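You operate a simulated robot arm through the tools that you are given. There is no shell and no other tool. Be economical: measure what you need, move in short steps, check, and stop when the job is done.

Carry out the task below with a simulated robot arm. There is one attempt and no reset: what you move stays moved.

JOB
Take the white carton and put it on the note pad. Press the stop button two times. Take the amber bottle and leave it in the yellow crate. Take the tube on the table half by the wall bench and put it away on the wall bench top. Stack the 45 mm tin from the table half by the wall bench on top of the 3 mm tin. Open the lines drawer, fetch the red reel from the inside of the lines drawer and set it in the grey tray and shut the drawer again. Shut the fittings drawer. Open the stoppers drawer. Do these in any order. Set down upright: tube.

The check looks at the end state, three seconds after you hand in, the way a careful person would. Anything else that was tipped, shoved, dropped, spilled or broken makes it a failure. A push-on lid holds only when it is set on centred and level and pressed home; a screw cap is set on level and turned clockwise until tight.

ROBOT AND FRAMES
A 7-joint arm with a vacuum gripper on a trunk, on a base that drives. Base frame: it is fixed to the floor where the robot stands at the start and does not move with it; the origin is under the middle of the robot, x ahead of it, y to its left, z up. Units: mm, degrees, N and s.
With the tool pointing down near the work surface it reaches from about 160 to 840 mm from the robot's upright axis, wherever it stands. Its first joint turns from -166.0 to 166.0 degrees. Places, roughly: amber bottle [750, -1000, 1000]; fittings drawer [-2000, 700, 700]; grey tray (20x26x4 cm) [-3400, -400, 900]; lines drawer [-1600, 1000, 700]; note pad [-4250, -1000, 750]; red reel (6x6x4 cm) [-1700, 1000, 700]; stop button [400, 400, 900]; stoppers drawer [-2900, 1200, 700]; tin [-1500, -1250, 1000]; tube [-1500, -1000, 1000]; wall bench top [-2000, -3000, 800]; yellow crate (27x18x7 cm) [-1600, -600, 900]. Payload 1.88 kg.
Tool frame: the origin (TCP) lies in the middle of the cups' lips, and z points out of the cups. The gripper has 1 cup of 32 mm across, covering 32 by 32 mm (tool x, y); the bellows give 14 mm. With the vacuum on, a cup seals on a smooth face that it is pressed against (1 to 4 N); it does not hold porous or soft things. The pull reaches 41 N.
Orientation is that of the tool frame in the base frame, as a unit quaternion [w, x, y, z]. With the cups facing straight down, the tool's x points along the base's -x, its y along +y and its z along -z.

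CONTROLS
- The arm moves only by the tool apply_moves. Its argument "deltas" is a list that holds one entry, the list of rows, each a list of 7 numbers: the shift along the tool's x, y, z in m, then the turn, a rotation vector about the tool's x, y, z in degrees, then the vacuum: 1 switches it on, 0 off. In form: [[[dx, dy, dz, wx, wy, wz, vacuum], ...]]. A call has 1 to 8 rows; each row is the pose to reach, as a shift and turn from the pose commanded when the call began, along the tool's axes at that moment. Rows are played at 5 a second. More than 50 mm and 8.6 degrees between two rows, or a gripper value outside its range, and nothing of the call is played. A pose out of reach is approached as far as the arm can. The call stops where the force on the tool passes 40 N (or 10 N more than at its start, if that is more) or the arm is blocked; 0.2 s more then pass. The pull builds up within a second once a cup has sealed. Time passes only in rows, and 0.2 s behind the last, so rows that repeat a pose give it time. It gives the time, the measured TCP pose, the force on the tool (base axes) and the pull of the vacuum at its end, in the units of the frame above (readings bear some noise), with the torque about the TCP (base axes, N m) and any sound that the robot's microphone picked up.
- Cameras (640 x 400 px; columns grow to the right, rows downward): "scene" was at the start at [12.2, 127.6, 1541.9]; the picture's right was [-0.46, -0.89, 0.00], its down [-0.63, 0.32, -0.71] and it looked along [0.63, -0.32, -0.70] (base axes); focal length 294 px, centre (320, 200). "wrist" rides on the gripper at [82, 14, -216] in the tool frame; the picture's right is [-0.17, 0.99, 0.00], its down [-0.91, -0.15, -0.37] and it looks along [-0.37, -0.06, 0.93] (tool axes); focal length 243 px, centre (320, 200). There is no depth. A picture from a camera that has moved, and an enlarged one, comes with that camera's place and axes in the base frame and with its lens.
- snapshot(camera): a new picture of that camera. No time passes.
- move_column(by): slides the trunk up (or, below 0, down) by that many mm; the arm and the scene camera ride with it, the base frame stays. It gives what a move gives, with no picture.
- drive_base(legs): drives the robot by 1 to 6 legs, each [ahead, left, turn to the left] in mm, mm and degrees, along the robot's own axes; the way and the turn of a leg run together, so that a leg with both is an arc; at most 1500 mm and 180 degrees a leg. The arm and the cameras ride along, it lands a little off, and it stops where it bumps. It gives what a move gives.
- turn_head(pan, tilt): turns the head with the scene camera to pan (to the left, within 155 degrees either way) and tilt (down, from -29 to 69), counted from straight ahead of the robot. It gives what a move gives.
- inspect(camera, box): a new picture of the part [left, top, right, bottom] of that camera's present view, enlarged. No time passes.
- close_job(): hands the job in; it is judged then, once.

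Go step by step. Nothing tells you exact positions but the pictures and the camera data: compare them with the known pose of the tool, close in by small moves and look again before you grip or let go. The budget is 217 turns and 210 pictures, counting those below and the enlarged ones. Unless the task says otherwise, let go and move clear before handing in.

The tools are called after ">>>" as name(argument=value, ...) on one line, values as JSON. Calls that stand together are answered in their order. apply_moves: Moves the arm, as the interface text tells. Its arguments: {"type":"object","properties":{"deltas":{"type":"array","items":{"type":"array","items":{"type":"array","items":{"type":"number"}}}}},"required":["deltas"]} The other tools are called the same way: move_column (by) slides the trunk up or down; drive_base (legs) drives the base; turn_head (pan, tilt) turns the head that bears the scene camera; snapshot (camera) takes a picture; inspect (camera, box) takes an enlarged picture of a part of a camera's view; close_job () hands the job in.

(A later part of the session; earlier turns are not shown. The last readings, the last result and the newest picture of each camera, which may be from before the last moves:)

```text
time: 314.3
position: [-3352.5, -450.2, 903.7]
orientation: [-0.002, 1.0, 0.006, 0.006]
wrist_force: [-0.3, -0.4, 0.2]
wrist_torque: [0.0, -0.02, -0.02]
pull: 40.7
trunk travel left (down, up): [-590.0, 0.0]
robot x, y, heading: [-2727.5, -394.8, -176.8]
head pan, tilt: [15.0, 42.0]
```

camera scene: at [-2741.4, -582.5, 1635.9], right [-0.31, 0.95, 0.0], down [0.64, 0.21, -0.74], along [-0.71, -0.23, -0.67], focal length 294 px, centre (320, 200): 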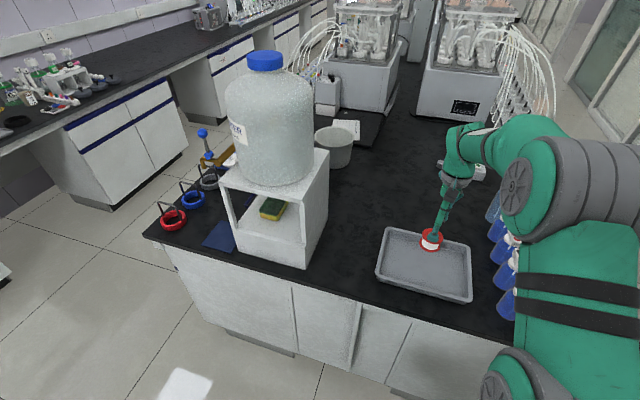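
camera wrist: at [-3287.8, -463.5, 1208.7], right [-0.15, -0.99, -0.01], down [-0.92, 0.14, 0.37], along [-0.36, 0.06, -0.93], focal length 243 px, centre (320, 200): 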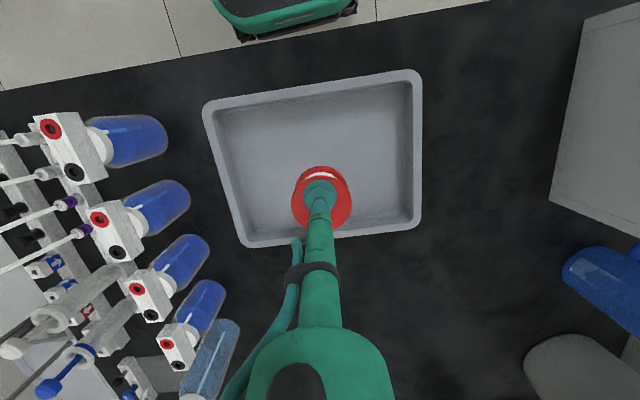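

>>> apply_moves(deltas=[[[0, 0, 0.004, 0, 0, 0, 1], [0, 0, 0.008, 0, 0, 0, 1], [0, 0, 0.012, 0, 0, 0, 1], [0, 0, 0.015, 0, 0, 0, 1], [0, 0, 0.015, 0, 0, 0, 1]]])

>>> inspect(camera="scene", box=[360, 200, 500, 320])

```text
time: 315.5
position: [-3353.0, -450.2, 891.3]
orientation: [-0.003, 1.0, 0.006, 0.002]
wrist_force: [3.4, 1.7, 25.3]
wrist_torque: [-0.09, 0.17, -0.05]
pull: 40.9
trunk travel left (down, up): [-590.0, 0.0]
robot x, y, heading: [-2730.4, -397.6, -176.8]
head pan, tilt: [15.0, 42.0]
```

```text
3.33 times, centred on (430, 260) of scene
camera zoom: at [-2738.9, -582.2, 1636.2], right [-0.31, 0.95, 0.0], down [0.63, 0.21, -0.74], along [-0.71, -0.23, -0.67], focal length 980 px, centre (-47, 0)
```

zoom: 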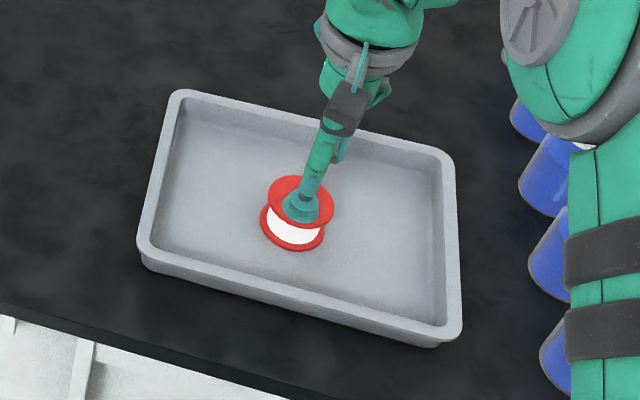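

Reel sits flat in the tray. Releasing and rising.

>>> apply_moves(deltas=[[[0, 0, -0.003, 0, 0, 0, 1], [0, 0, -0.004, 0, 0, 0, 0], [0, 0, -0.004, 0, 0, 0, 0], [0, 0, -0.004, 0, 0, 0, 0], [0, 0, -0.004, 0, 0, 0, 0]]])

>>> apply_moves(deltas=[[[0, 0, -0.01, 0, 0, 0, 0], [0, 0, -0.04, 0, 0, 0, 0], [0, 0, -0.08, 0, 0, 0, 0], [0, 0, -0.125, 0, 0, 0, 0], [0, 0, -0.17, 0, 0, 0, 0], [0, 0, -0.215, 0, 0, 0, 0], [0, 0, -0.26, 0, 0, 0, 0], [0, 0, -0.305, 0, 0, 0, 0]]])

>>> apply_moves(deltas=[[[0.045, 0, 0, 0, 0, 0, 0], [0.09, 0, -0.01, 0, 0, 0, 0], [0.135, 0, -0.02, 0, 0, 0, 0], [0.18, 0, -0.03, 0, 0, 0, 0], [0.225, 0, -0.04, 0, 0, 0, 0], [0.27, 0, -0.05, 0, 0, 0, 0], [0.3, 0, -0.05, 0, 0, 0, 0]]])

>>> inspect(camera="scene", box=[320, 120, 520, 320])

```text
time: 316.7
position: [-3352.2, -449.9, 891.3]
orientation: [-0.003, 1.0, 0.005, 0.007]
wrist_force: [0.5, -0.2, 0.8]
wrist_torque: [-0.01, 0.02, 0.01]
pull: 0.0
trunk travel left (down, up): [-590.0, 0.0]
robot x, y, heading: [-2730.2, -399.2, -177.0]
head pan, tilt: [15.0, 42.0]
```

```text
time: 318.5
position: [-3356.6, -451.2, 1199.2]
orientation: [-0.003, 1.0, 0.006, 0.007]
wrist_force: [0.2, 0.3, 0.7]
wrist_torque: [-0.02, 0.03, 0.01]
pull: 0.0
trunk travel left (down, up): [-590.0, 0.0]
robot x, y, heading: [-2730.2, -397.0, -176.9]
head pan, tilt: [15.0, 42.0]
```

```text
time: 320.1
position: [-3056.2, -449.6, 1252.2]
orientation: [-0.003, 1.0, 0.007, 0.005]
wrist_force: [-0.8, -0.2, 0.3]
wrist_torque: [-0.01, 0.0, -0.01]
pull: 0.2
trunk travel left (down, up): [-590.0, 0.0]
robot x, y, heading: [-2732.1, -398.6, -176.9]
head pan, tilt: [15.0, 42.0]
```

```text
2.00 times, centred on (420, 220) of scene
camera zoom: at [-2740.9, -582.5, 1635.9], right [-0.31, 0.95, 0.0], down [0.64, 0.21, -0.74], along [-0.71, -0.23, -0.67], focal length 588 px, centre (120, 160)
```

zoom: 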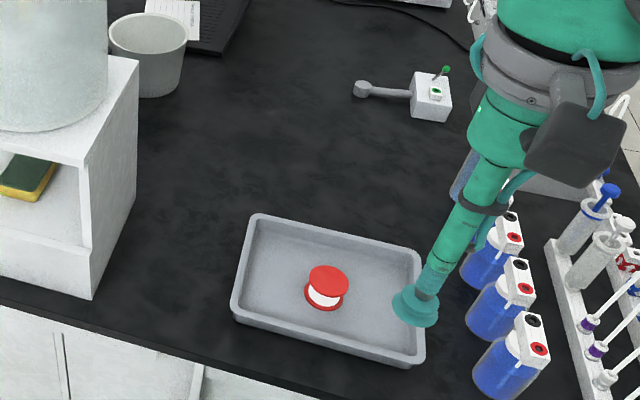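

Red reel is in the tray. Next the STOPPERS drawer (panel ≈ x -3071…-2763, front y ≈ 1070, z ≈ 670–770). I'll stand to its east side and roll the tool sideways again.

>>> drive_base(legs=[[-400, 0, -3.1], [0, -800, 0]])

>>> apply_moves(deltas=[[[-0.02, -0.025, 0, 8, 0, 0, 0], [-0.04, -0.05, 0, 16, 0, 0, 0], [-0.06, -0.075, 0, 24, 0, 0, 0], [-0.08, -0.1, 0, 32, 0, 0, 0], [-0.1, -0.125, 0, 40, 0, 0, 0], [-0.12, -0.15, 0, 48, 0, 0, 0], [-0.14, -0.175, 0, 56, 0, 0, 0], [-0.16, -0.2, 0, 64, 0, 0, 0]]])

>>> turn_head(pan=-40, tilt=35)

>>> snapshot(camera="scene")

```text
time: 326.5
position: [-2659.0, 372.1, 1252.0]
orientation: [-0.003, 1.0, -0.017, 0.006]
wrist_force: [-0.9, 1.2, -0.2]
wrist_torque: [0.0, 0.02, 0.03]
pull: 0.0
trunk travel left (down, up): [-590.0, 0.0]
robot x, y, heading: [-2331.2, 410.2, -180.0]
head pan, tilt: [15.0, 42.0]
```

```text
time: 328.3
position: [-2810.6, 578.9, 1252.5]
orientation: [-0.533, 0.846, -0.011, 0.015]
wrist_force: [0.4, 0.3, -0.4]
wrist_torque: [0.01, 0.0, -0.04]
pull: 0.1
trunk travel left (down, up): [-590.0, 0.0]
robot x, y, heading: [-2331.0, 407.3, -179.5]
head pan, tilt: [15.0, 42.0]
```

```text
time: 329.5
position: [-2809.8, 577.1, 1253.0]
orientation: [-0.531, 0.847, -0.012, 0.014]
wrist_force: [-0.2, 0.0, -0.3]
wrist_torque: [0.02, 0.02, 0.03]
pull: 0.1
trunk travel left (down, up): [-590.0, 0.0]
robot x, y, heading: [-2329.3, 407.1, -179.5]
head pan, tilt: [-40.0, 35.0]
```

```text
74 pictures are left
camera scene: at [-2338.0, 302.5, 1646.4], right [0.64, 0.77, 0.0], down [0.44, -0.36, -0.82], along [-0.63, 0.52, -0.57], focal length 294 px, centre (320, 200)
```

scene: 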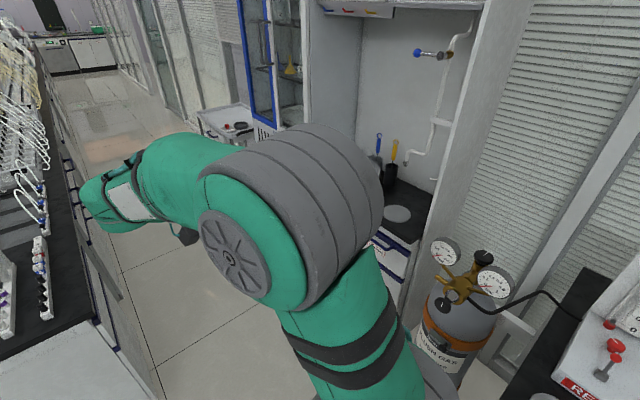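

>>> apply_moves(deltas=[[[0, 0, 0, 6.5, -0.5, 0, 0], [0, 0, 0, 13, -1, 0.1, 0], [0, 0, 0, 19.5, -1.5, 0.1, 0], [0, 0, 0, 25.8, -2.1, 0.2, 0], [0, 0, 0, 25.8, -2.1, 0.2, 0]]])

>>> move_column(by=-480)

>>> snapshot(camera="wrist")

>>> snapshot(camera="scene")

```text
time: 330.7
position: [-2810.5, 577.8, 1251.2]
orientation: [0.708, -0.706, 0.0, 0.0]
wrist_force: [-0.4, 0.0, -0.1]
wrist_torque: [0.0, 0.01, -0.01]
pull: 0.0
trunk travel left (down, up): [-590.0, 0.0]
robot x, y, heading: [-2334.5, 407.9, -179.7]
head pan, tilt: [-40.0, 35.0]
```

```text
refused: -480 is not a number from -400 to 400
```

```text
73 pictures are left
camera wrist: at [-2730.3, 361.0, 1237.6], right [-0.17, 0.0, -0.99], down [-0.91, -0.37, 0.15], along [-0.37, 0.93, 0.06], focal length 243 px, centre (320, 200)
```

wrist: 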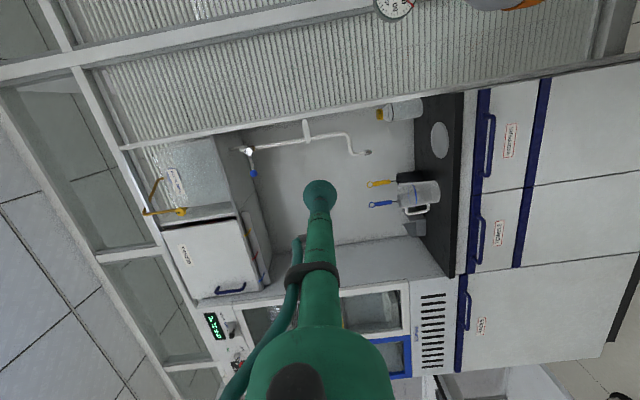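

```text
72 pictures are left
camera scene: at [-2338.1, 302.5, 1646.4], right [0.64, 0.77, 0.0], down [0.44, -0.36, -0.82], along [-0.63, 0.52, -0.57], focal length 294 px, centre (320, 200)
```

scene: 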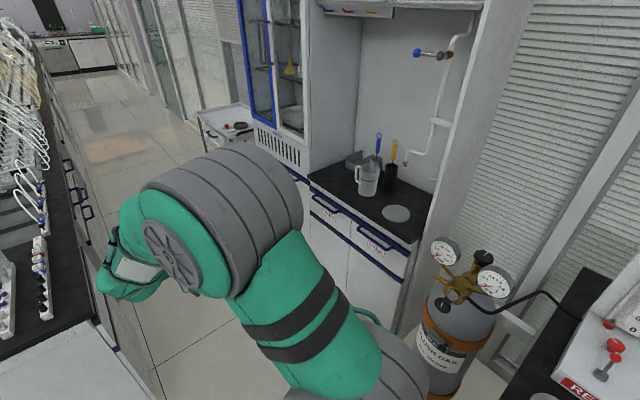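

Wrist view shows the STOPPERS panel (x -3080…-2769, z 640–772). I'll lower and aim at the bare panel right of the label, (-2845, z 700).

>>> move_column(by=-400)

>>> apply_moves(deltas=[[[-0.01, 0.04, 0.03, 0, 0, 0, 0], [-0.02, 0.08, 0.06, 0, 0, 0, 0], [-0.03, 0.12, 0.09, 0, 0, 0, 0], [-0.035, 0.151, 0.12, 0, 0, 0, 0], [-0.035, 0.151, 0.16, 0, 0, 0, 0], [-0.035, 0.151, 0.2, 0, 0, 0, 0], [-0.035, 0.151, 0.24, 0, 0, 0, 0], [-0.035, 0.151, 0.28, 0, 0, 0, 0]]])

>>> snapshot(camera="wrist")

>>> snapshot(camera="scene")

```text
time: 334.5
position: [-2811.4, 576.8, 851.4]
orientation: [0.708, -0.706, 0.0, -0.001]
wrist_force: [0.1, 0.2, 0.2]
wrist_torque: [0.03, 0.02, 0.04]
pull: 0.0
trunk travel left (down, up): [-190.0, 400.0]
robot x, y, heading: [-2329.8, 409.3, -179.5]
head pan, tilt: [-40.0, 35.0]
```

```text
refused: row 1 steps farther than a row can; nothing moved
```

```text
71 pictures are left
camera wrist: at [-2730.2, 361.1, 837.9], right [-0.17, 0.0, -0.99], down [-0.91, -0.37, 0.15], along [-0.37, 0.93, 0.06], focal length 243 px, centre (320, 200)
```

wrist: 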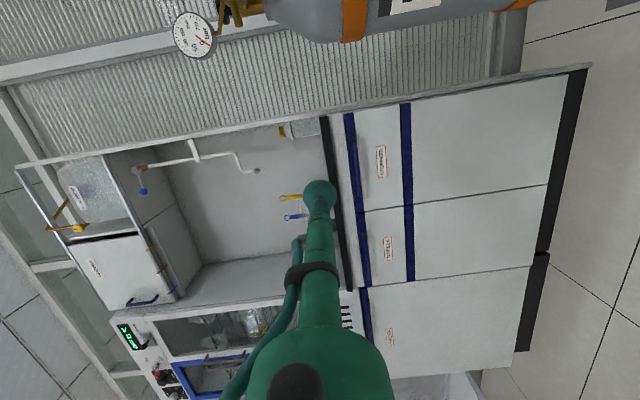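

```text
70 pictures are left
camera scene: at [-2337.9, 302.6, 1246.4], right [0.64, 0.77, 0.0], down [0.44, -0.36, -0.82], along [-0.63, 0.52, -0.57], focal length 294 px, centre (320, 200)
```

scene: 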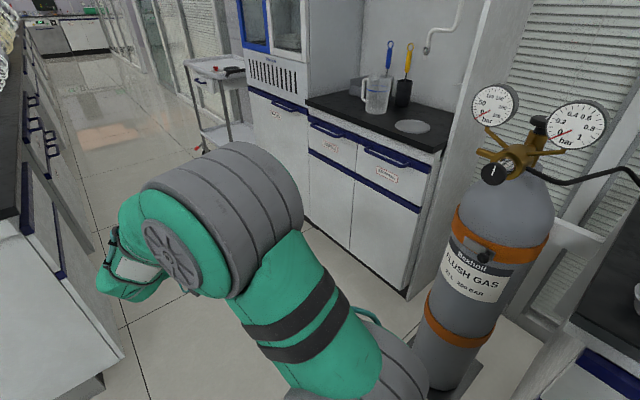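

Row length slipped; re-planning. Both wrist views put the panel front at y ≈ 1110, centre z ≈ 680.

>>> apply_moves(deltas=[[[-0.008, 0.035, 0.025, 0, 0, 0, 0], [-0.016, 0.07, 0.05, 0, 0, 0, 0], [-0.024, 0.105, 0.075, 0, 0, 0, 0], [-0.03, 0.14, 0.1, 0, 0, 0, 0], [-0.034, 0.172, 0.125, 0, 0, 0, 0], [-0.034, 0.175, 0.17, 0, 0, 0, 0], [-0.034, 0.175, 0.215, 0, 0, 0, 0], [-0.034, 0.175, 0.26, 0, 0, 0, 0]]])

>>> apply_moves(deltas=[[[0, 0, 0.04, 0, 0, 0, 0], [0, 0, 0.08, 0, 0, 0, 0], [0, 0, 0.12, 0, 0, 0, 0]]])

>>> snapshot(camera="wrist")

>>> snapshot(camera="scene")

```text
time: 336.3
position: [-2844.0, 838.3, 679.1]
orientation: [0.708, -0.707, 0.0, 0.0]
wrist_force: [0.7, 0.2, 0.0]
wrist_torque: [-0.03, 0.01, -0.03]
pull: 0.1
trunk travel left (down, up): [-190.0, 400.0]
robot x, y, heading: [-2329.8, 413.5, -179.4]
head pan, tilt: [-40.0, 35.0]
```

```text
time: 337.1
position: [-2844.0, 958.4, 677.2]
orientation: [0.708, -0.707, 0.0, 0.0]
wrist_force: [0.1, 0.1, 0.5]
wrist_torque: [-0.04, 0.03, 0.01]
pull: 0.1
trunk travel left (down, up): [-190.0, 400.0]
robot x, y, heading: [-2332.1, 411.5, -179.3]
head pan, tilt: [-40.0, 35.0]
```

```text
69 pictures are left
camera wrist: at [-2762.5, 742.6, 663.2], right [-0.17, 0.0, -0.99], down [-0.91, -0.37, 0.15], along [-0.37, 0.93, 0.06], focal length 243 px, centre (320, 200)
```

wrist: 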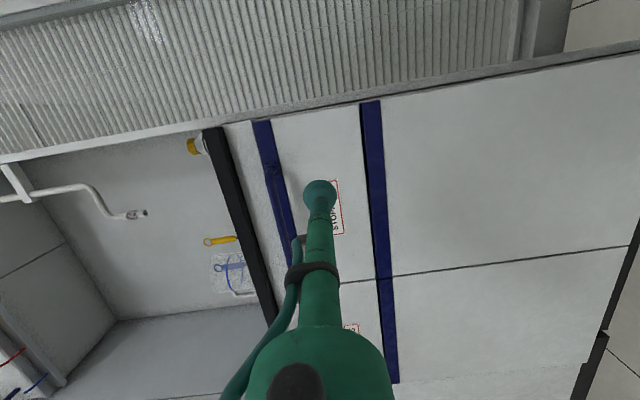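

```text
68 pictures are left
camera scene: at [-2337.9, 302.4, 1246.4], right [0.64, 0.77, 0.0], down [0.44, -0.36, -0.82], along [-0.63, 0.52, -0.57], focal length 294 px, centre (320, 200)
```

scene: 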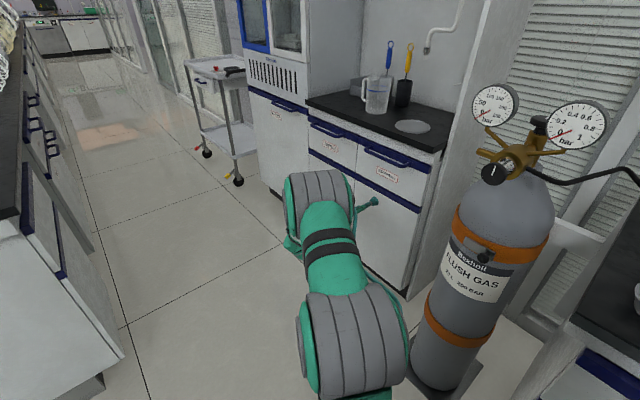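

Landing spot is bare panel. Advancing with vacuum until it seals.

>>> apply_moves(deltas=[[[0, 0, 0.04, 0, 0, 0, 1], [0, 0, 0.08, 0, 0, 0, 1], [0, 0, 0.11, 0, 0, 0, 1], [0, 0, 0.118, 0, 0, 0, 1], [0, 0, 0.126, 0, 0, 0, 1], [0, 0, 0.134, 0, 0, 0, 1]]])

```text
time: 338.5
position: [-2846.0, 1091.3, 679.0]
orientation: [0.708, -0.706, 0.001, -0.001]
wrist_force: [0.6, 0.0, 0.2]
wrist_torque: [-0.02, 0.03, -0.03]
pull: 0.0
trunk travel left (down, up): [-190.0, 400.0]
robot x, y, heading: [-2327.4, 407.6, -179.4]
head pan, tilt: [-40.0, 35.0]
```

>>> apply_moves(deltas=[[[0, 0, 0.006, 0, 0, 0, 1], [0, 0, 0.012, 0, 0, 0, 1], [0, 0, 0.018, 0, 0, 0, 1], [0, 0, 0.023, 0, 0, 0, 1], [0, 0, 0.028, 0, 0, 0, 1], [0, 0, 0.033, 0, 0, 0, 1], [0, 0, 0.038, 0, 0, 0, 1], [0, 0, 0.043, 0, 0, 0, 1]]])

```text
time: 340.3
position: [-2844.1, 1133.0, 677.5]
orientation: [0.708, -0.706, 0.0, -0.001]
wrist_force: [1.4, -1.1, 0.4]
wrist_torque: [-0.06, -0.04, 0.06]
pull: 40.2
trunk travel left (down, up): [-190.0, 400.0]
robot x, y, heading: [-2330.5, 407.0, -179.4]
head pan, tilt: [-40.0, 35.0]
```

Sealed. Pulling the drawer out.

>>> apply_moves(deltas=[[[0, 0, -0.008, 0, 0, 0, 1], [0, 0, -0.018, 0, 0, 0, 1], [0, 0, -0.03, 0, 0, 0, 1], [0, 0, -0.044, 0, 0, 0, 1], [0, 0, -0.06, 0, 0, 0, 1], [0, 0, -0.076, 0, 0, 0, 1], [0, 0, -0.092, 0, 0, 0, 1], [0, 0, -0.108, 0, 0, 0, 1]]])

>>> apply_moves(deltas=[[[0, 0, -0.016, 0, 0, 0, 1], [0, 0, -0.032, 0, 0, 0, 1], [0, 0, -0.048, 0, 0, 0, 1], [0, 0, -0.064, 0, 0, 0, 1], [0, 0, -0.08, 0, 0, 0, 1], [0, 0, -0.096, 0, 0, 0, 1], [0, 0, -0.112, 0, 0, 0, 1], [0, 0, -0.128, 0, 0, 0, 1]]])

>>> snapshot(camera="scene")

```text
time: 342.1
position: [-2844.5, 1025.8, 678.1]
orientation: [0.708, -0.707, 0.001, -0.001]
wrist_force: [2.8, 0.1, 0.7]
wrist_torque: [-0.05, -0.19, 0.03]
pull: 40.4
trunk travel left (down, up): [-190.0, 400.0]
robot x, y, heading: [-2333.3, 409.4, -179.6]
head pan, tilt: [-40.0, 35.0]
```

```text
time: 343.3
position: [-2842.5, 961.6, 679.0]
orientation: [0.708, -0.707, 0.004, -0.002]
wrist_force: [-1.2, 21.1, -2.3]
wrist_torque: [-0.04, -0.07, 0.21]
pull: 40.8
trunk travel left (down, up): [-190.0, 400.0]
robot x, y, heading: [-2335.0, 408.4, -179.7]
head pan, tilt: [-40.0, 35.0]
stopped in row 5: the force on the tool passed its limit at 41 N (the readings are from after the stop); the commanded pose is now the measured one
```

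```text
67 pictures are left
camera scene: at [-2338.5, 304.6, 1246.4], right [0.64, 0.77, 0.0], down [0.44, -0.37, -0.82], along [-0.63, 0.52, -0.57], focal length 294 px, centre (320, 200)
```

scene: 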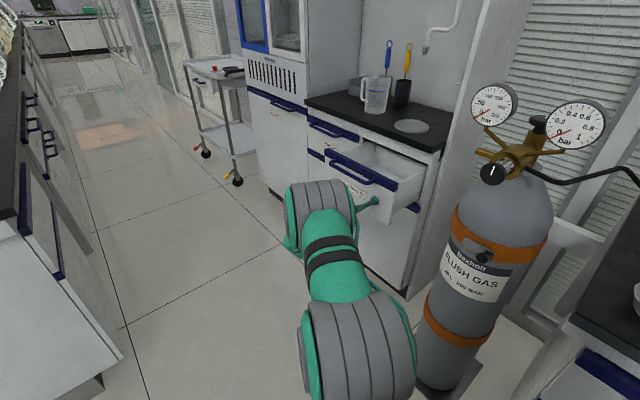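

It stopped at ~170 mm; testing gently whether that's the end of travel.

>>> apply_moves(deltas=[[[0, 0, -0.003, 0, 0, 0, 1], [0, 0, -0.006, 0, 0, 0, 1], [0, 0, -0.009, 0, 0, 0, 1]]])

>>> inspect(camera="scene", box=[280, 100, 460, 260])

```text
time: 343.7
position: [-2841.0, 960.9, 681.3]
orientation: [0.709, -0.706, 0.007, -0.002]
wrist_force: [-2.1, 15.9, -3.3]
wrist_torque: [-0.05, -0.06, 0.22]
pull: 40.8
trunk travel left (down, up): [-190.0, 400.0]
robot x, y, heading: [-2330.7, 407.4, -179.7]
head pan, tilt: [-40.0, 35.0]
stopped in row 2: the force on the tool passed its limit at 41 N (the readings are from after the stop); the commanded pose is now the measured one
```

```text
2.50 times, centred on (370, 180) of scene
camera zoom: at [-2338.7, 305.0, 1246.4], right [0.64, 0.77, 0.0], down [0.44, -0.37, -0.82], along [-0.63, 0.52, -0.57], focal length 735 px, centre (195, 250)
```

zoom: 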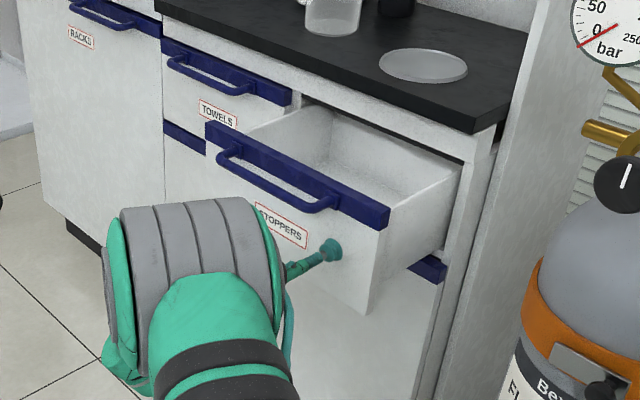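

That's its end stop; drawer is fully open. Releasing and backing away.

>>> apply_moves(deltas=[[[0, 0, 0.004, 0, 0, 0, 1], [0, 0, 0.004, 0, 0, 0, 0], [0, 0, 0.004, 0, 0, 0, 0], [0, 0, 0.004, 0, 0, 0, 0], [0, 0, -0.005, 0, 0, 0, 0], [0, 0, -0.04, 0, 0, 0, 0], [0, 0, -0.08, 0, 0, 0, 0], [0, 0, -0.12, 0, 0, 0, 0]]])

>>> apply_moves(deltas=[[[0, 0, -0.045, 0, 0, 0, 0], [0, 0, -0.09, 0, 0, 0, 0], [0, 0, -0.135, 0, 0, 0, 0], [0, 0, -0.18, 0, 0, 0, 0], [0, 0, -0.225, 0, 0, 0, 0]]])

>>> snapshot(camera="wrist")

>>> inspect(camera="scene", box=[280, 100, 460, 260])

```text
time: 345.5
position: [-2843.5, 838.9, 679.8]
orientation: [0.709, -0.705, 0.007, -0.002]
wrist_force: [0.2, -0.4, -0.2]
wrist_torque: [0.01, 0.01, 0.01]
pull: 0.0
trunk travel left (down, up): [-190.0, 400.0]
robot x, y, heading: [-2332.3, 412.0, -179.7]
head pan, tilt: [-40.0, 35.0]
```

```text
time: 346.7
position: [-2844.0, 615.2, 679.9]
orientation: [0.709, -0.705, 0.007, -0.003]
wrist_force: [-0.6, 0.7, -0.3]
wrist_torque: [-0.02, -0.03, 0.04]
pull: 0.1
trunk travel left (down, up): [-190.0, 400.0]
robot x, y, heading: [-2333.7, 408.9, -179.7]
head pan, tilt: [-40.0, 35.0]
```

```text
65 pictures are left
camera wrist: at [-2765.5, 398.5, 664.0], right [-0.17, 0.01, -0.98], down [-0.92, -0.36, 0.16], along [-0.36, 0.93, 0.07], focal length 243 px, centre (320, 200)
```

wrist: 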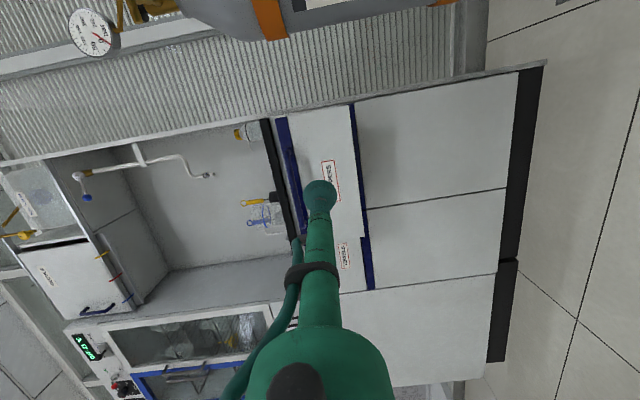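

```text
2.50 times, centred on (370, 180) of scene
camera zoom: at [-2338.4, 304.0, 1246.4], right [0.64, 0.77, 0.0], down [0.44, -0.37, -0.82], along [-0.63, 0.52, -0.57], focal length 735 px, centre (195, 250)
```

zoom: 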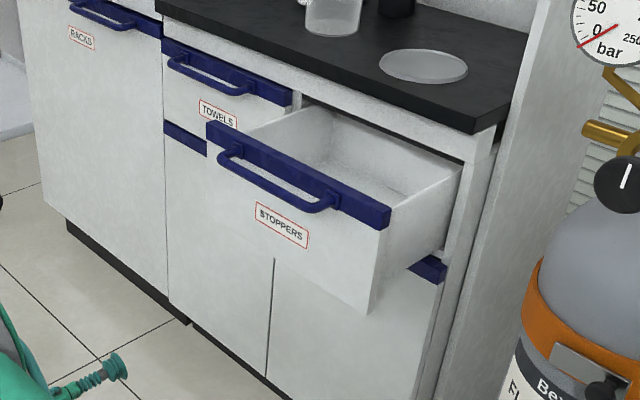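

STOPPERS drawer is open. Now to shut the LINES drawer: same tool pose, reversing the base past it to its east side.

>>> drive_base(legs=[[0, 300, -0.3], [-1250, 0, 0]])

>>> turn_head(pan=-50, tilt=45)

>>> snapshot(camera="scene")

>>> snapshot(camera="wrist")

```text
time: 354.6
position: [-1599.2, 321.8, 679.2]
orientation: [0.708, -0.706, 0.011, -0.006]
wrist_force: [0.1, -0.8, 0.2]
wrist_torque: [0.01, 0.02, 0.01]
pull: 0.0
trunk travel left (down, up): [-190.0, 400.0]
robot x, y, heading: [-1092.0, 107.9, 179.6]
head pan, tilt: [-40.0, 35.0]
```

```text
time: 355.3
position: [-1599.5, 320.4, 678.8]
orientation: [0.709, -0.705, 0.01, -0.005]
wrist_force: [-0.3, -0.2, -0.4]
wrist_torque: [0.0, 0.03, -0.03]
pull: 0.0
trunk travel left (down, up): [-190.0, 400.0]
robot x, y, heading: [-1087.9, 107.3, 179.8]
head pan, tilt: [-50.0, 45.0]
```

```text
63 pictures are left
camera scene: at [-1081.7, 9.3, 1231.6], right [0.77, 0.64, 0.0], down [0.45, -0.54, -0.71], along [-0.45, 0.54, -0.71], focal length 294 px, centre (320, 200)
```

scene: 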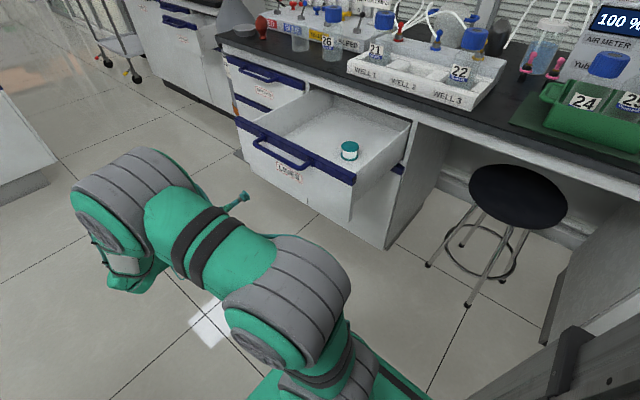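

```text
62 pictures are left
camera wrist: at [-1523.1, 103.4, 663.8], right [-0.17, 0.01, -0.98], down [-0.92, -0.35, 0.16], along [-0.35, 0.94, 0.07], focal length 243 px, centre (320, 200)
```

wrist: 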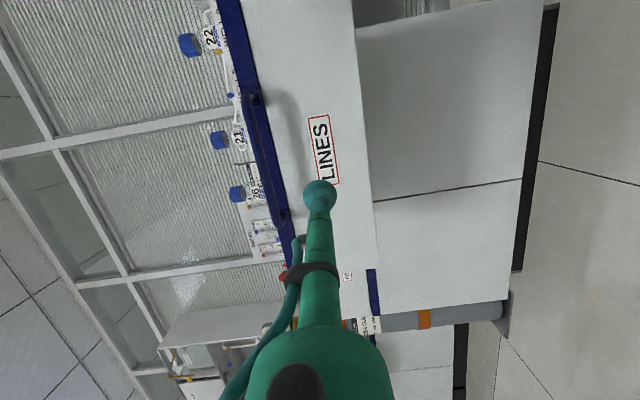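

Aligned. Pushing the drawer shut.

>>> apply_moves(deltas=[[[0, 0.015, 0.04, 0, 0, 0, 0], [0, 0.02, 0.08, 0, 0, 0, 0], [0, 0.02, 0.12, 0, 0, 0, 0], [0, 0.02, 0.14, 0, 0, 0, 0], [0, 0.02, 0.155, 0, 0, 0, 0], [0, 0.02, 0.17, 0, 0, 0, 0], [0, 0.02, 0.185, 0, 0, 0, 0], [0, 0.02, 0.2, 0, 0, 0, 0]]])

>>> apply_moves(deltas=[[[0, 0, 0.016, 0, 0, 0, 0], [0, 0, 0.032, 0, 0, 0, 0], [0, 0, 0.048, 0, 0, 0, 0], [0, 0, 0.064, 0, 0, 0, 0], [0, 0, 0.08, 0, 0, 0, 0], [0, 0, 0.096, 0, 0, 0, 0], [0, 0, 0.112, 0, 0, 0, 0], [0, 0, 0.128, 0, 0, 0, 0]]])

>>> apply_moves(deltas=[[[0, 0, 0.016, 0, 0, 0, 0], [0, 0, 0.032, 0, 0, 0, 0], [0, 0, 0.048, 0, 0, 0, 0], [0, 0, 0.064, 0, 0, 0, 0], [0, 0, 0.08, 0, 0, 0, 0], [0, 0, 0.096, 0, 0, 0, 0], [0, 0, 0.112, 0, 0, 0, 0], [0, 0, 0.128, 0, 0, 0, 0]]])

>>> snapshot(camera="scene")

```text
time: 357.1
position: [-1594.3, 522.1, 660.5]
orientation: [0.709, -0.705, 0.011, -0.005]
wrist_force: [-0.1, -0.4, 0.2]
wrist_torque: [-0.01, -0.02, 0.0]
pull: 0.0
trunk travel left (down, up): [-190.0, 400.0]
robot x, y, heading: [-1084.6, 109.7, 179.9]
head pan, tilt: [-50.0, 45.0]
```

```text
time: 358.9
position: [-1592.9, 648.3, 662.5]
orientation: [0.709, -0.705, 0.01, -0.006]
wrist_force: [0.2, 0.4, 0.0]
wrist_torque: [-0.04, 0.01, 0.04]
pull: 0.0
trunk travel left (down, up): [-190.0, 400.0]
robot x, y, heading: [-1088.9, 109.5, 179.7]
head pan, tilt: [-50.0, 45.0]
```

```text
time: 360.7
position: [-1589.0, 776.0, 663.0]
orientation: [0.709, -0.705, 0.011, -0.004]
wrist_force: [-0.8, -0.2, 0.5]
wrist_torque: [-0.02, -0.01, -0.02]
pull: 0.0
trunk travel left (down, up): [-190.0, 400.0]
robot x, y, heading: [-1087.6, 108.6, 179.8]
head pan, tilt: [-50.0, 45.0]
```

```text
61 pictures are left
camera scene: at [-1081.6, 9.3, 1231.6], right [0.77, 0.64, 0.0], down [0.45, -0.54, -0.71], along [-0.45, 0.54, -0.71], focal length 294 px, centre (320, 200)
```

scene: 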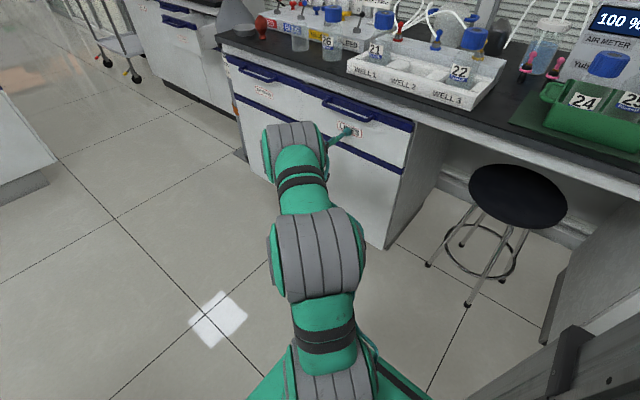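

>>> apply_moves(deltas=[[[0, 0, 0.01, 0, 0, 0, 0], [0, 0, 0.018, 0, 0, 0, 0], [0, 0, 0.024, 0, 0, 0, 0], [0, 0, 0.03, 0, 0, 0, 0], [0, 0, 0.036, 0, 0, 0, 0], [0, 0, 0.042, 0, 0, 0, 0]]])

>>> inspect(camera="scene", box=[210, 40, 430, 220])

```text
time: 361.8
position: [-1589.3, 800.6, 660.8]
orientation: [0.709, -0.705, 0.01, -0.004]
wrist_force: [1.5, -14.5, 4.0]
wrist_torque: [-0.09, 0.09, 0.1]
pull: 0.0
trunk travel left (down, up): [-190.0, 400.0]
robot x, y, heading: [-1088.1, 106.6, 179.9]
head pan, tilt: [-50.0, 45.0]
stopped in row 5: the force on the tool passed its limit at 47 N (the readings are from after the stop); the commanded pose is now the measured one
```

```text
2.22 times, centred on (320, 130) of scene
camera zoom: at [-1081.0, 7.6, 1231.6], right [0.77, 0.64, 0.0], down [0.45, -0.54, -0.71], along [-0.45, 0.54, -0.71], focal length 653 px, centre (320, 356)
```

zoom: 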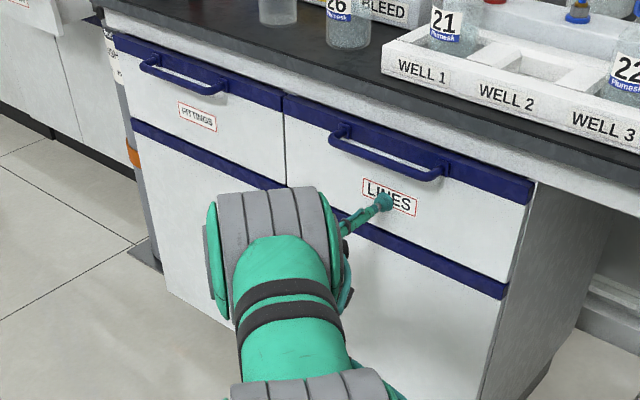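

Both drawers shut. Backing off, raising and turning the tool down again; then I'll look for the white carton (a small white box stood near (710, -80) on the first bench).

>>> apply_moves(deltas=[[[0, 0, -0.03, 0, 0, 0, 0], [0, 0, -0.075, 0, 0, 0, 0], [0, 0, -0.12, 0, 0, 0, 0], [0, 0, -0.165, 0, 0, 0, 0], [0, 0, -0.21, 0, 0, 0, 0], [0, 0, -0.255, 0, 0, 0, 0], [0, 0, -0.3, 0, 0, 0, 0], [0, 0, -0.345, 0, 0, 0, 0]]])

>>> move_column(by=400)

>>> apply_moves(deltas=[[[0, 0, 0, -8, 0, 0, 0], [0, 0, 0, -16, 0, 0, 0], [0, 0, 0, -24, 0, 0, 0], [0, 0, 0, -32, 0, 0, 0], [0, 0, 0, -40, 0, 0, 0], [0, 0, 0, -48, 0, 0, 0], [0, 0, 0, -56, 0, 0, 0], [0, 0, 0, -64, 0, 0, 0]]])

>>> apply_moves(deltas=[[[0, 0, 0, -8, 0, 0, 0], [0, 0, 0, -16, 0, 0, 0], [0, 0, 0, -24, 0, 0, 0], [0, 0, 0, -26, 0, 0, 0], [0, 0, 0, -26, 0, 0, 0]]])

>>> drive_base(legs=[[-700, 0, 0], [0, 0, 180]])

>>> turn_head(pan=-10, tilt=30)

>>> snapshot(camera="scene")

```text
time: 363.6
position: [-1594.9, 458.8, 658.6]
orientation: [0.708, -0.706, 0.011, -0.005]
wrist_force: [0.4, 1.2, 1.2]
wrist_torque: [-0.02, 0.01, -0.01]
pull: 0.1
trunk travel left (down, up): [-190.0, 400.0]
robot x, y, heading: [-1089.2, 108.9, 179.7]
head pan, tilt: [-50.0, 45.0]
```

```text
time: 367.4
position: [-1596.0, 459.9, 1060.6]
orientation: [0.708, -0.706, 0.01, -0.005]
wrist_force: [0.3, 0.1, 0.3]
wrist_torque: [0.02, 0.01, 0.02]
pull: 0.0
trunk travel left (down, up): [-590.0, 0.0]
robot x, y, heading: [-1088.7, 108.1, 179.5]
head pan, tilt: [-50.0, 45.0]
```

```text
time: 369.2
position: [-1594.9, 459.6, 1060.2]
orientation: [-0.227, 0.974, -0.011, -0.001]
wrist_force: [1.0, 0.1, -0.6]
wrist_torque: [0.02, 0.02, -0.03]
pull: 0.0
trunk travel left (down, up): [-590.0, 0.0]
robot x, y, heading: [-1089.1, 114.3, 179.6]
head pan, tilt: [-50.0, 45.0]
```

```text
time: 370.4
position: [-1594.9, 459.2, 1060.2]
orientation: [-0.002, 1.0, -0.01, -0.004]
wrist_force: [-0.3, -0.4, 0.4]
wrist_torque: [-0.02, 0.03, -0.02]
pull: 0.1
trunk travel left (down, up): [-590.0, 0.0]
robot x, y, heading: [-1089.1, 109.1, 179.8]
head pan, tilt: [-50.0, 45.0]
```

```text
time: 381.7
position: [144.3, -215.0, 1060.1]
orientation: [0.004, -0.014, 1.0, -0.001]
wrist_force: [-0.3, -0.1, -0.5]
wrist_torque: [-0.01, 0.01, -0.05]
pull: 0.0
trunk travel left (down, up): [-590.0, 0.0]
robot x, y, heading: [-378.4, 112.1, 2.6]
head pan, tilt: [-50.0, 45.0]
```

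```text
time: 382.8
position: [144.0, -215.2, 1060.3]
orientation: [0.003, -0.014, 1.0, -0.001]
wrist_force: [0.0, -0.8, 0.3]
wrist_torque: [-0.02, -0.01, -0.01]
pull: 0.1
trunk travel left (down, up): [-590.0, 0.0]
robot x, y, heading: [-375.0, 108.9, 2.4]
head pan, tilt: [-10.0, 30.0]
```

```text
59 pictures are left
camera scene: at [-357.3, 259.5, 1654.2], right [-0.13, -0.99, 0.0], down [-0.5, 0.07, -0.87], along [0.86, -0.11, -0.5], focal length 294 px, centre (320, 200)
```

scene: 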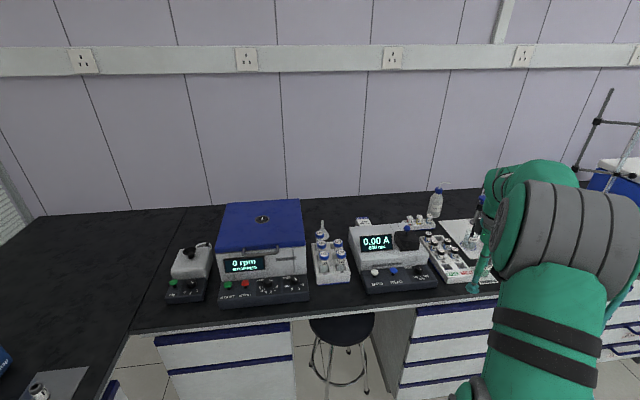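

>>> apply_moves(deltas=[[[0.03, 0.02, -0.03, 0, 0, 0, 0], [0.06, 0.05, -0.06, 0, 0, 0, 0], [0.09, 0.08, -0.085, 0, 0, 0, 0], [0.12, 0.11, -0.11, 0, 0, 0, 0], [0.15, 0.14, -0.135, 0, 0, 0, 0], [0.18, 0.17, -0.16, 0, 0, 0, 0], [0.18, 0.21, -0.18, 0, 0, 0, 0], [0.18, 0.25, -0.19, 0, 0, 0, 0]]])

>>> drive_base(legs=[[370, -150, -2.4]])

>>> snapshot(camera="wrist")

>>> turn_head(pan=-15, tilt=35)

>>> snapshot(camera="scene")

```text
refused: row 2 steps farther than a row can; nothing moved
```

```text
time: 385.3
position: [508.9, -375.9, 1059.1]
orientation: [0.002, 0.007, 1.0, -0.002]
wrist_force: [-0.8, 0.6, 0.0]
wrist_torque: [0.03, -0.02, -0.03]
pull: 0.1
trunk travel left (down, up): [-590.0, 0.0]
robot x, y, heading: [-0.7, -28.7, 0.0]
head pan, tilt: [-10.0, 30.0]
```

```text
58 pictures are left
camera wrist: at [425.2, -359.6, 1274.9], right [0.18, 0.98, 0.0], down [0.91, -0.17, 0.38], along [0.37, -0.07, -0.92], focal length 243 px, centre (320, 200)
```

wrist: 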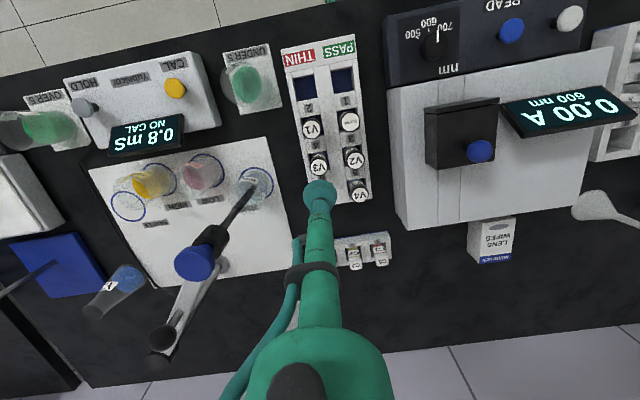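

```text
time: 386.0
position: [508.8, -376.4, 1059.2]
orientation: [0.004, 0.008, 1.0, -0.002]
wrist_force: [0.1, 0.9, 0.7]
wrist_torque: [0.01, 0.01, 0.0]
pull: 0.1
trunk travel left (down, up): [-590.0, 0.0]
robot x, y, heading: [0.8, -26.5, -0.1]
head pan, tilt: [-15.0, 35.0]
```

```text
57 pictures are left
camera scene: at [24.6, 112.5, 1646.4], right [-0.26, -0.97, 0.0], down [-0.55, 0.15, -0.82], along [0.79, -0.21, -0.57], focal length 294 px, centre (320, 200)
```

scene: 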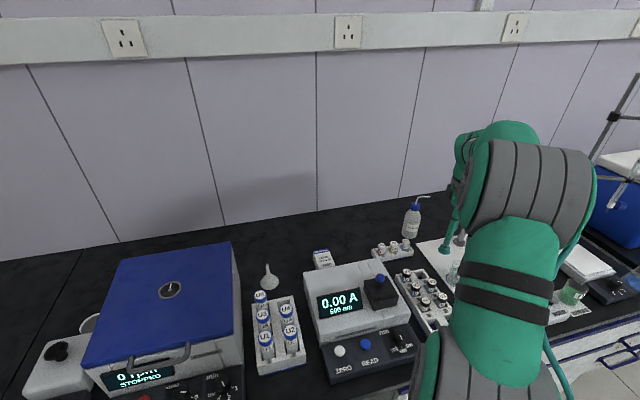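

The white box behind the spectrometer is a small carton ("LENS WIPES"). Zooming in to locate it.

>>> inspect(camera="wrist", box=[440, 190, 560, 290])

>>> inspect(camera="scene", box=[290, 220, 370, 290])

```text
4.00 times, centred on (500, 240) of wrist
camera zoom: at [425.0, -359.6, 1275.0], right [0.18, 0.98, 0.0], down [0.91, -0.17, 0.38], along [0.37, -0.07, -0.92], focal length 970 px, centre (-400, 40)
```

zoom: 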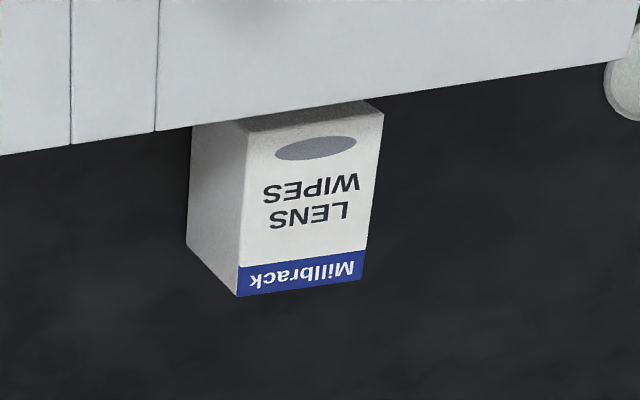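

```text
5.71 times, centred on (330, 255) of scene
camera zoom: at [24.6, 112.5, 1646.4], right [-0.26, -0.97, 0.0], down [-0.55, 0.15, -0.82], along [0.79, -0.21, -0.57], focal length 1680 px, centre (263, -114)
```

zoom: 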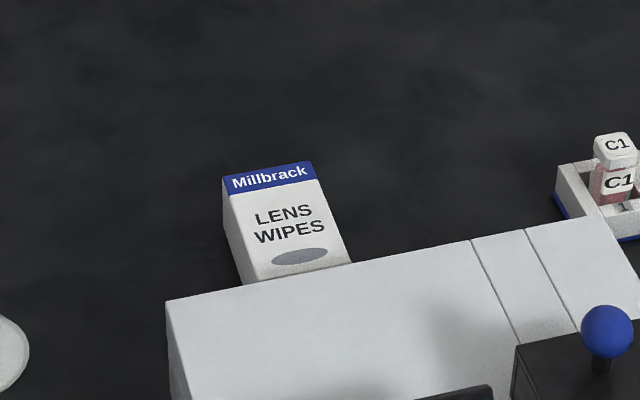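

Carton top centre is (717, -85, 894), about 75 × 60 mm, with an oval slot at the near end. I'll grip on the plain area at x ≈ 727. Moving above it.

>>> apply_moves(deltas=[[[0, 0, -0.04, 0, 0, 0, 0], [-0.02, 0.03, -0.06, 0, 0, 0, 0], [-0.045, 0.06, -0.06, 0, 0, 0, 0], [-0.07, 0.095, -0.06, 0, 0, 0, 0], [-0.097, 0.13, -0.06, 0, 0, 0, 0], [-0.123, 0.165, -0.06, 0, 0, 0, 0], [-0.15, 0.2, -0.06, 0, 0, 0, 0], [-0.177, 0.235, -0.06, 0, 0, 0, 0]]])

>>> apply_moves(deltas=[[[-0.02, 0.028, 0, 0, 0, 0, 0], [-0.038, 0.055, 0.02, 0, 0, 0, 0], [-0.038, 0.055, 0.06, 0, 0, 0, 0], [-0.038, 0.055, 0.1, 0, 0, 0, 0], [-0.038, 0.055, 0.14, 0, 0, 0, 0], [-0.038, 0.055, 0.16, 0, 0, 0, 0]]])

>>> inspect(camera="wrist", box=[240, 90, 400, 230])

>>> snapshot(camera="scene")

```text
time: 387.8
position: [688.0, -142.0, 1119.7]
orientation: [0.002, 0.007, 1.0, -0.001]
wrist_force: [0.5, -0.7, 0.9]
wrist_torque: [0.01, 0.06, -0.05]
pull: 0.1
trunk travel left (down, up): [-590.0, 0.0]
robot x, y, heading: [2.5, -30.0, 0.2]
head pan, tilt: [-15.0, 35.0]
```

```text
time: 389.2
position: [731.0, -88.5, 958.5]
orientation: [0.003, 0.007, 1.0, -0.001]
wrist_force: [0.2, 0.5, 0.6]
wrist_torque: [-0.01, 0.03, 0.0]
pull: 0.1
trunk travel left (down, up): [-590.0, 0.0]
robot x, y, heading: [-3.9, -30.6, -0.1]
head pan, tilt: [-15.0, 35.0]
```

```text
2.86 times, centred on (320, 160) of wrist
camera zoom: at [647.3, -72.4, 1174.3], right [0.18, 0.98, 0.0], down [0.91, -0.17, 0.38], along [0.37, -0.07, -0.92], focal length 693 px, centre (320, 314)
```

zoom: 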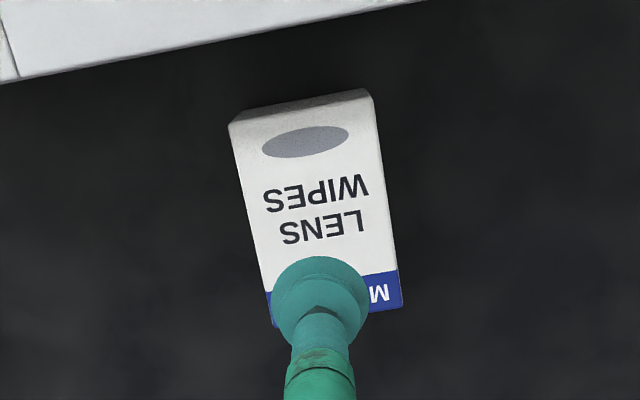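

```text
53 pictures are left
camera scene: at [24.8, 112.5, 1646.4], right [-0.26, -0.97, 0.0], down [-0.55, 0.15, -0.82], along [0.79, -0.21, -0.57], focal length 294 px, centre (320, 200)
```

scene: 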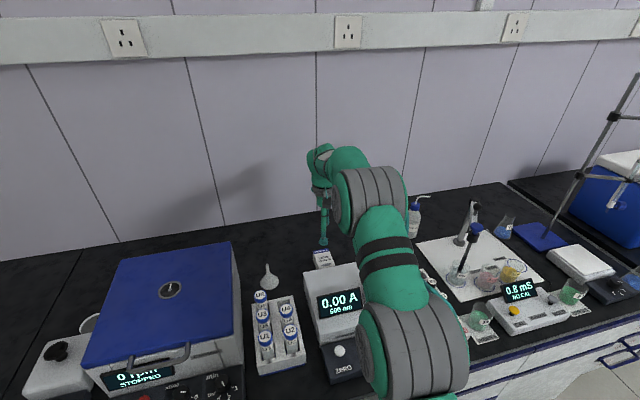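

Landing spot should shift 14 mm toward the robot to sit on the text area clear of the slot. Pressing down with vacuum.

>>> apply_moves(deltas=[[[0.014, -0.001, 0.025, 0, 0, 0, 1], [0.014, -0.001, 0.05, 0, 0, 0, 1], [0.014, -0.001, 0.058, 0, 0, 0, 1], [0.014, -0.001, 0.064, 0, 0, 0, 1], [0.014, -0.001, 0.069, 0, 0, 0, 1], [0.014, -0.001, 0.073, 0, 0, 0, 1], [0.014, -0.001, 0.073, 0, 0, 0, 1]]])

```text
time: 390.8
position: [718.3, -89.7, 891.8]
orientation: [0.008, 0.007, 1.0, -0.002]
wrist_force: [1.2, 1.1, 28.4]
wrist_torque: [0.16, 0.17, -0.09]
pull: 40.5
trunk travel left (down, up): [-590.0, 0.0]
robot x, y, heading: [-0.1, -29.2, 0.3]
head pan, tilt: [-15.0, 35.0]
```

Sealed. Lifting and retracting.

>>> apply_moves(deltas=[[[0, 0, -0.03, 0, 0, 0, 1], [0, 0, -0.07, 0, 0, 0, 1], [0, 0, -0.11, 0, 0, 0, 1], [0, 0, -0.15, 0, 0, 0, 1], [0, 0, -0.19, 0, 0, 0, 1], [0.01, 0, -0.23, 0, 0, 0, 1], [0.03, 0, -0.27, 0, 0, 0, 1], [0.06, 0, -0.3, 0, 0, 0, 1]]])

>>> snapshot(camera="scene")

```text
time: 392.6
position: [652.4, -90.2, 1187.4]
orientation: [0.003, 0.008, 1.0, -0.002]
wrist_force: [0.8, 0.5, -1.1]
wrist_torque: [0.01, 0.01, 0.03]
pull: 40.4
trunk travel left (down, up): [-590.0, 0.0]
robot x, y, heading: [0.2, -30.2, 0.4]
head pan, tilt: [-15.0, 35.0]
```

```text
52 pictures are left
camera scene: at [23.9, 112.6, 1646.4], right [-0.26, -0.97, 0.0], down [-0.55, 0.15, -0.82], along [0.79, -0.21, -0.57], focal length 294 px, centre (320, 200)
```

scene: 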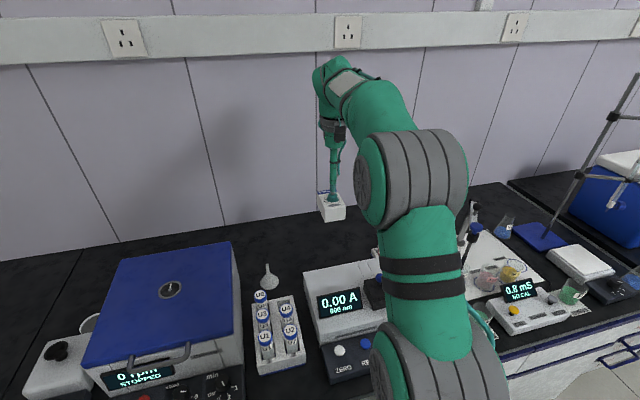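

>>> apply_moves(deltas=[[[0.039, 0.007, -0.01, 0, 0, 0, 1], [0.078, 0.014, -0.02, 0, 0, 0, 1], [0.117, 0.021, -0.03, 0, 0, 0, 1], [0.156, 0.028, -0.04, 0, 0, 0, 1], [0.195, 0.035, -0.05, 0, 0, 0, 1], [0.234, 0.042, -0.06, 0, 0, 0, 1], [0.273, 0.049, -0.07, 0, 0, 0, 1], [0.312, 0.056, -0.08, 0, 0, 0, 1]]])

```text
time: 394.4
position: [341.2, -27.5, 1264.1]
orientation: [0.003, 0.007, 1.0, -0.002]
wrist_force: [0.4, -0.5, 0.1]
wrist_torque: [0.0, 0.02, -0.03]
pull: 40.7
trunk travel left (down, up): [-590.0, 0.0]
robot x, y, heading: [1.1, -28.5, 0.2]
head pan, tilt: [-15.0, 35.0]
```

Carton held. Driving around to the corridor south of the island.

>>> drive_base(legs=[[-380, 0, 0], [0, -1000, 0], [0, -960, 0], [0, 0, 90], [0, 1450, 0]])

```text
time: 416.7
position: [-1804.2, -1629.9, 1263.6]
orientation: [0.004, -0.696, 0.718, 0.002]
wrist_force: [0.2, -1.0, 0.0]
wrist_torque: [0.03, -0.04, 0.03]
pull: 40.1
trunk travel left (down, up): [-590.0, 0.0]
robot x, y, heading: [-1810.5, -1971.4, 89.2]
head pan, tilt: [-15.0, 35.0]
```

>>> drive_base(legs=[[0, 1200, 0.8], [0, 1120, 0]])

>>> turn_head(pan=10, tilt=40)

>>> snapshot(camera="scene")

>>> snapshot(camera="wrist")

```text
time: 428.0
position: [-4112.3, -1603.8, 1263.9]
orientation: [0.004, -0.703, 0.711, 0.001]
wrist_force: [0.3, 0.0, 0.0]
wrist_torque: [0.0, 0.01, 0.0]
pull: 40.6
trunk travel left (down, up): [-590.0, 0.0]
robot x, y, heading: [-4107.4, -1944.4, 90.2]
head pan, tilt: [-15.0, 35.0]
```

```text
time: 428.9
position: [-4112.6, -1605.0, 1263.2]
orientation: [0.004, -0.702, 0.712, 0.002]
wrist_force: [-0.7, -0.2, -1.2]
wrist_torque: [-0.05, 0.0, 0.02]
pull: 40.4
trunk travel left (down, up): [-590.0, 0.0]
robot x, y, heading: [-4107.3, -1948.9, 90.2]
head pan, tilt: [10.0, 40.0]
```

```text
51 pictures are left
camera scene: at [-4289.8, -1921.3, 1638.9], right [0.98, 0.17, 0.0], down [0.11, -0.63, -0.77], along [-0.13, 0.75, -0.64], focal length 294 px, centre (320, 200)
```

scene: 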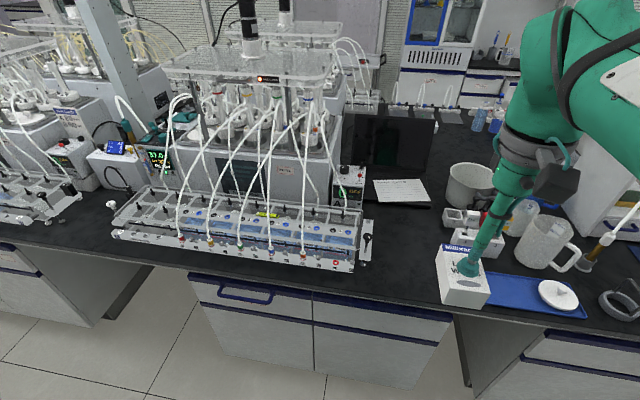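

```text
50 pictures are left
camera wrist: at [-4129.1, -1686.9, 1479.3], right [-0.98, 0.18, 0.0], down [0.17, 0.91, 0.38], along [0.07, 0.37, -0.92], focal length 243 px, centre (320, 200)
```

wrist: 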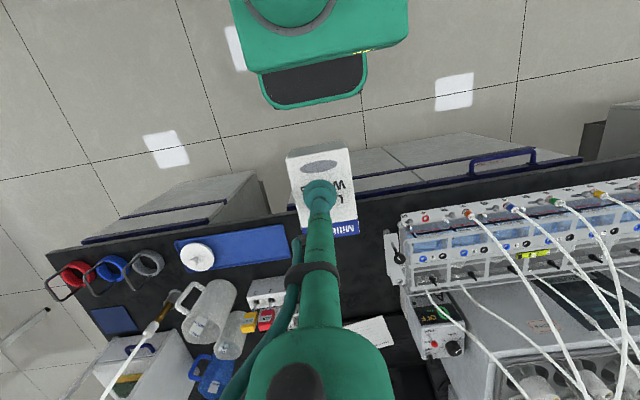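

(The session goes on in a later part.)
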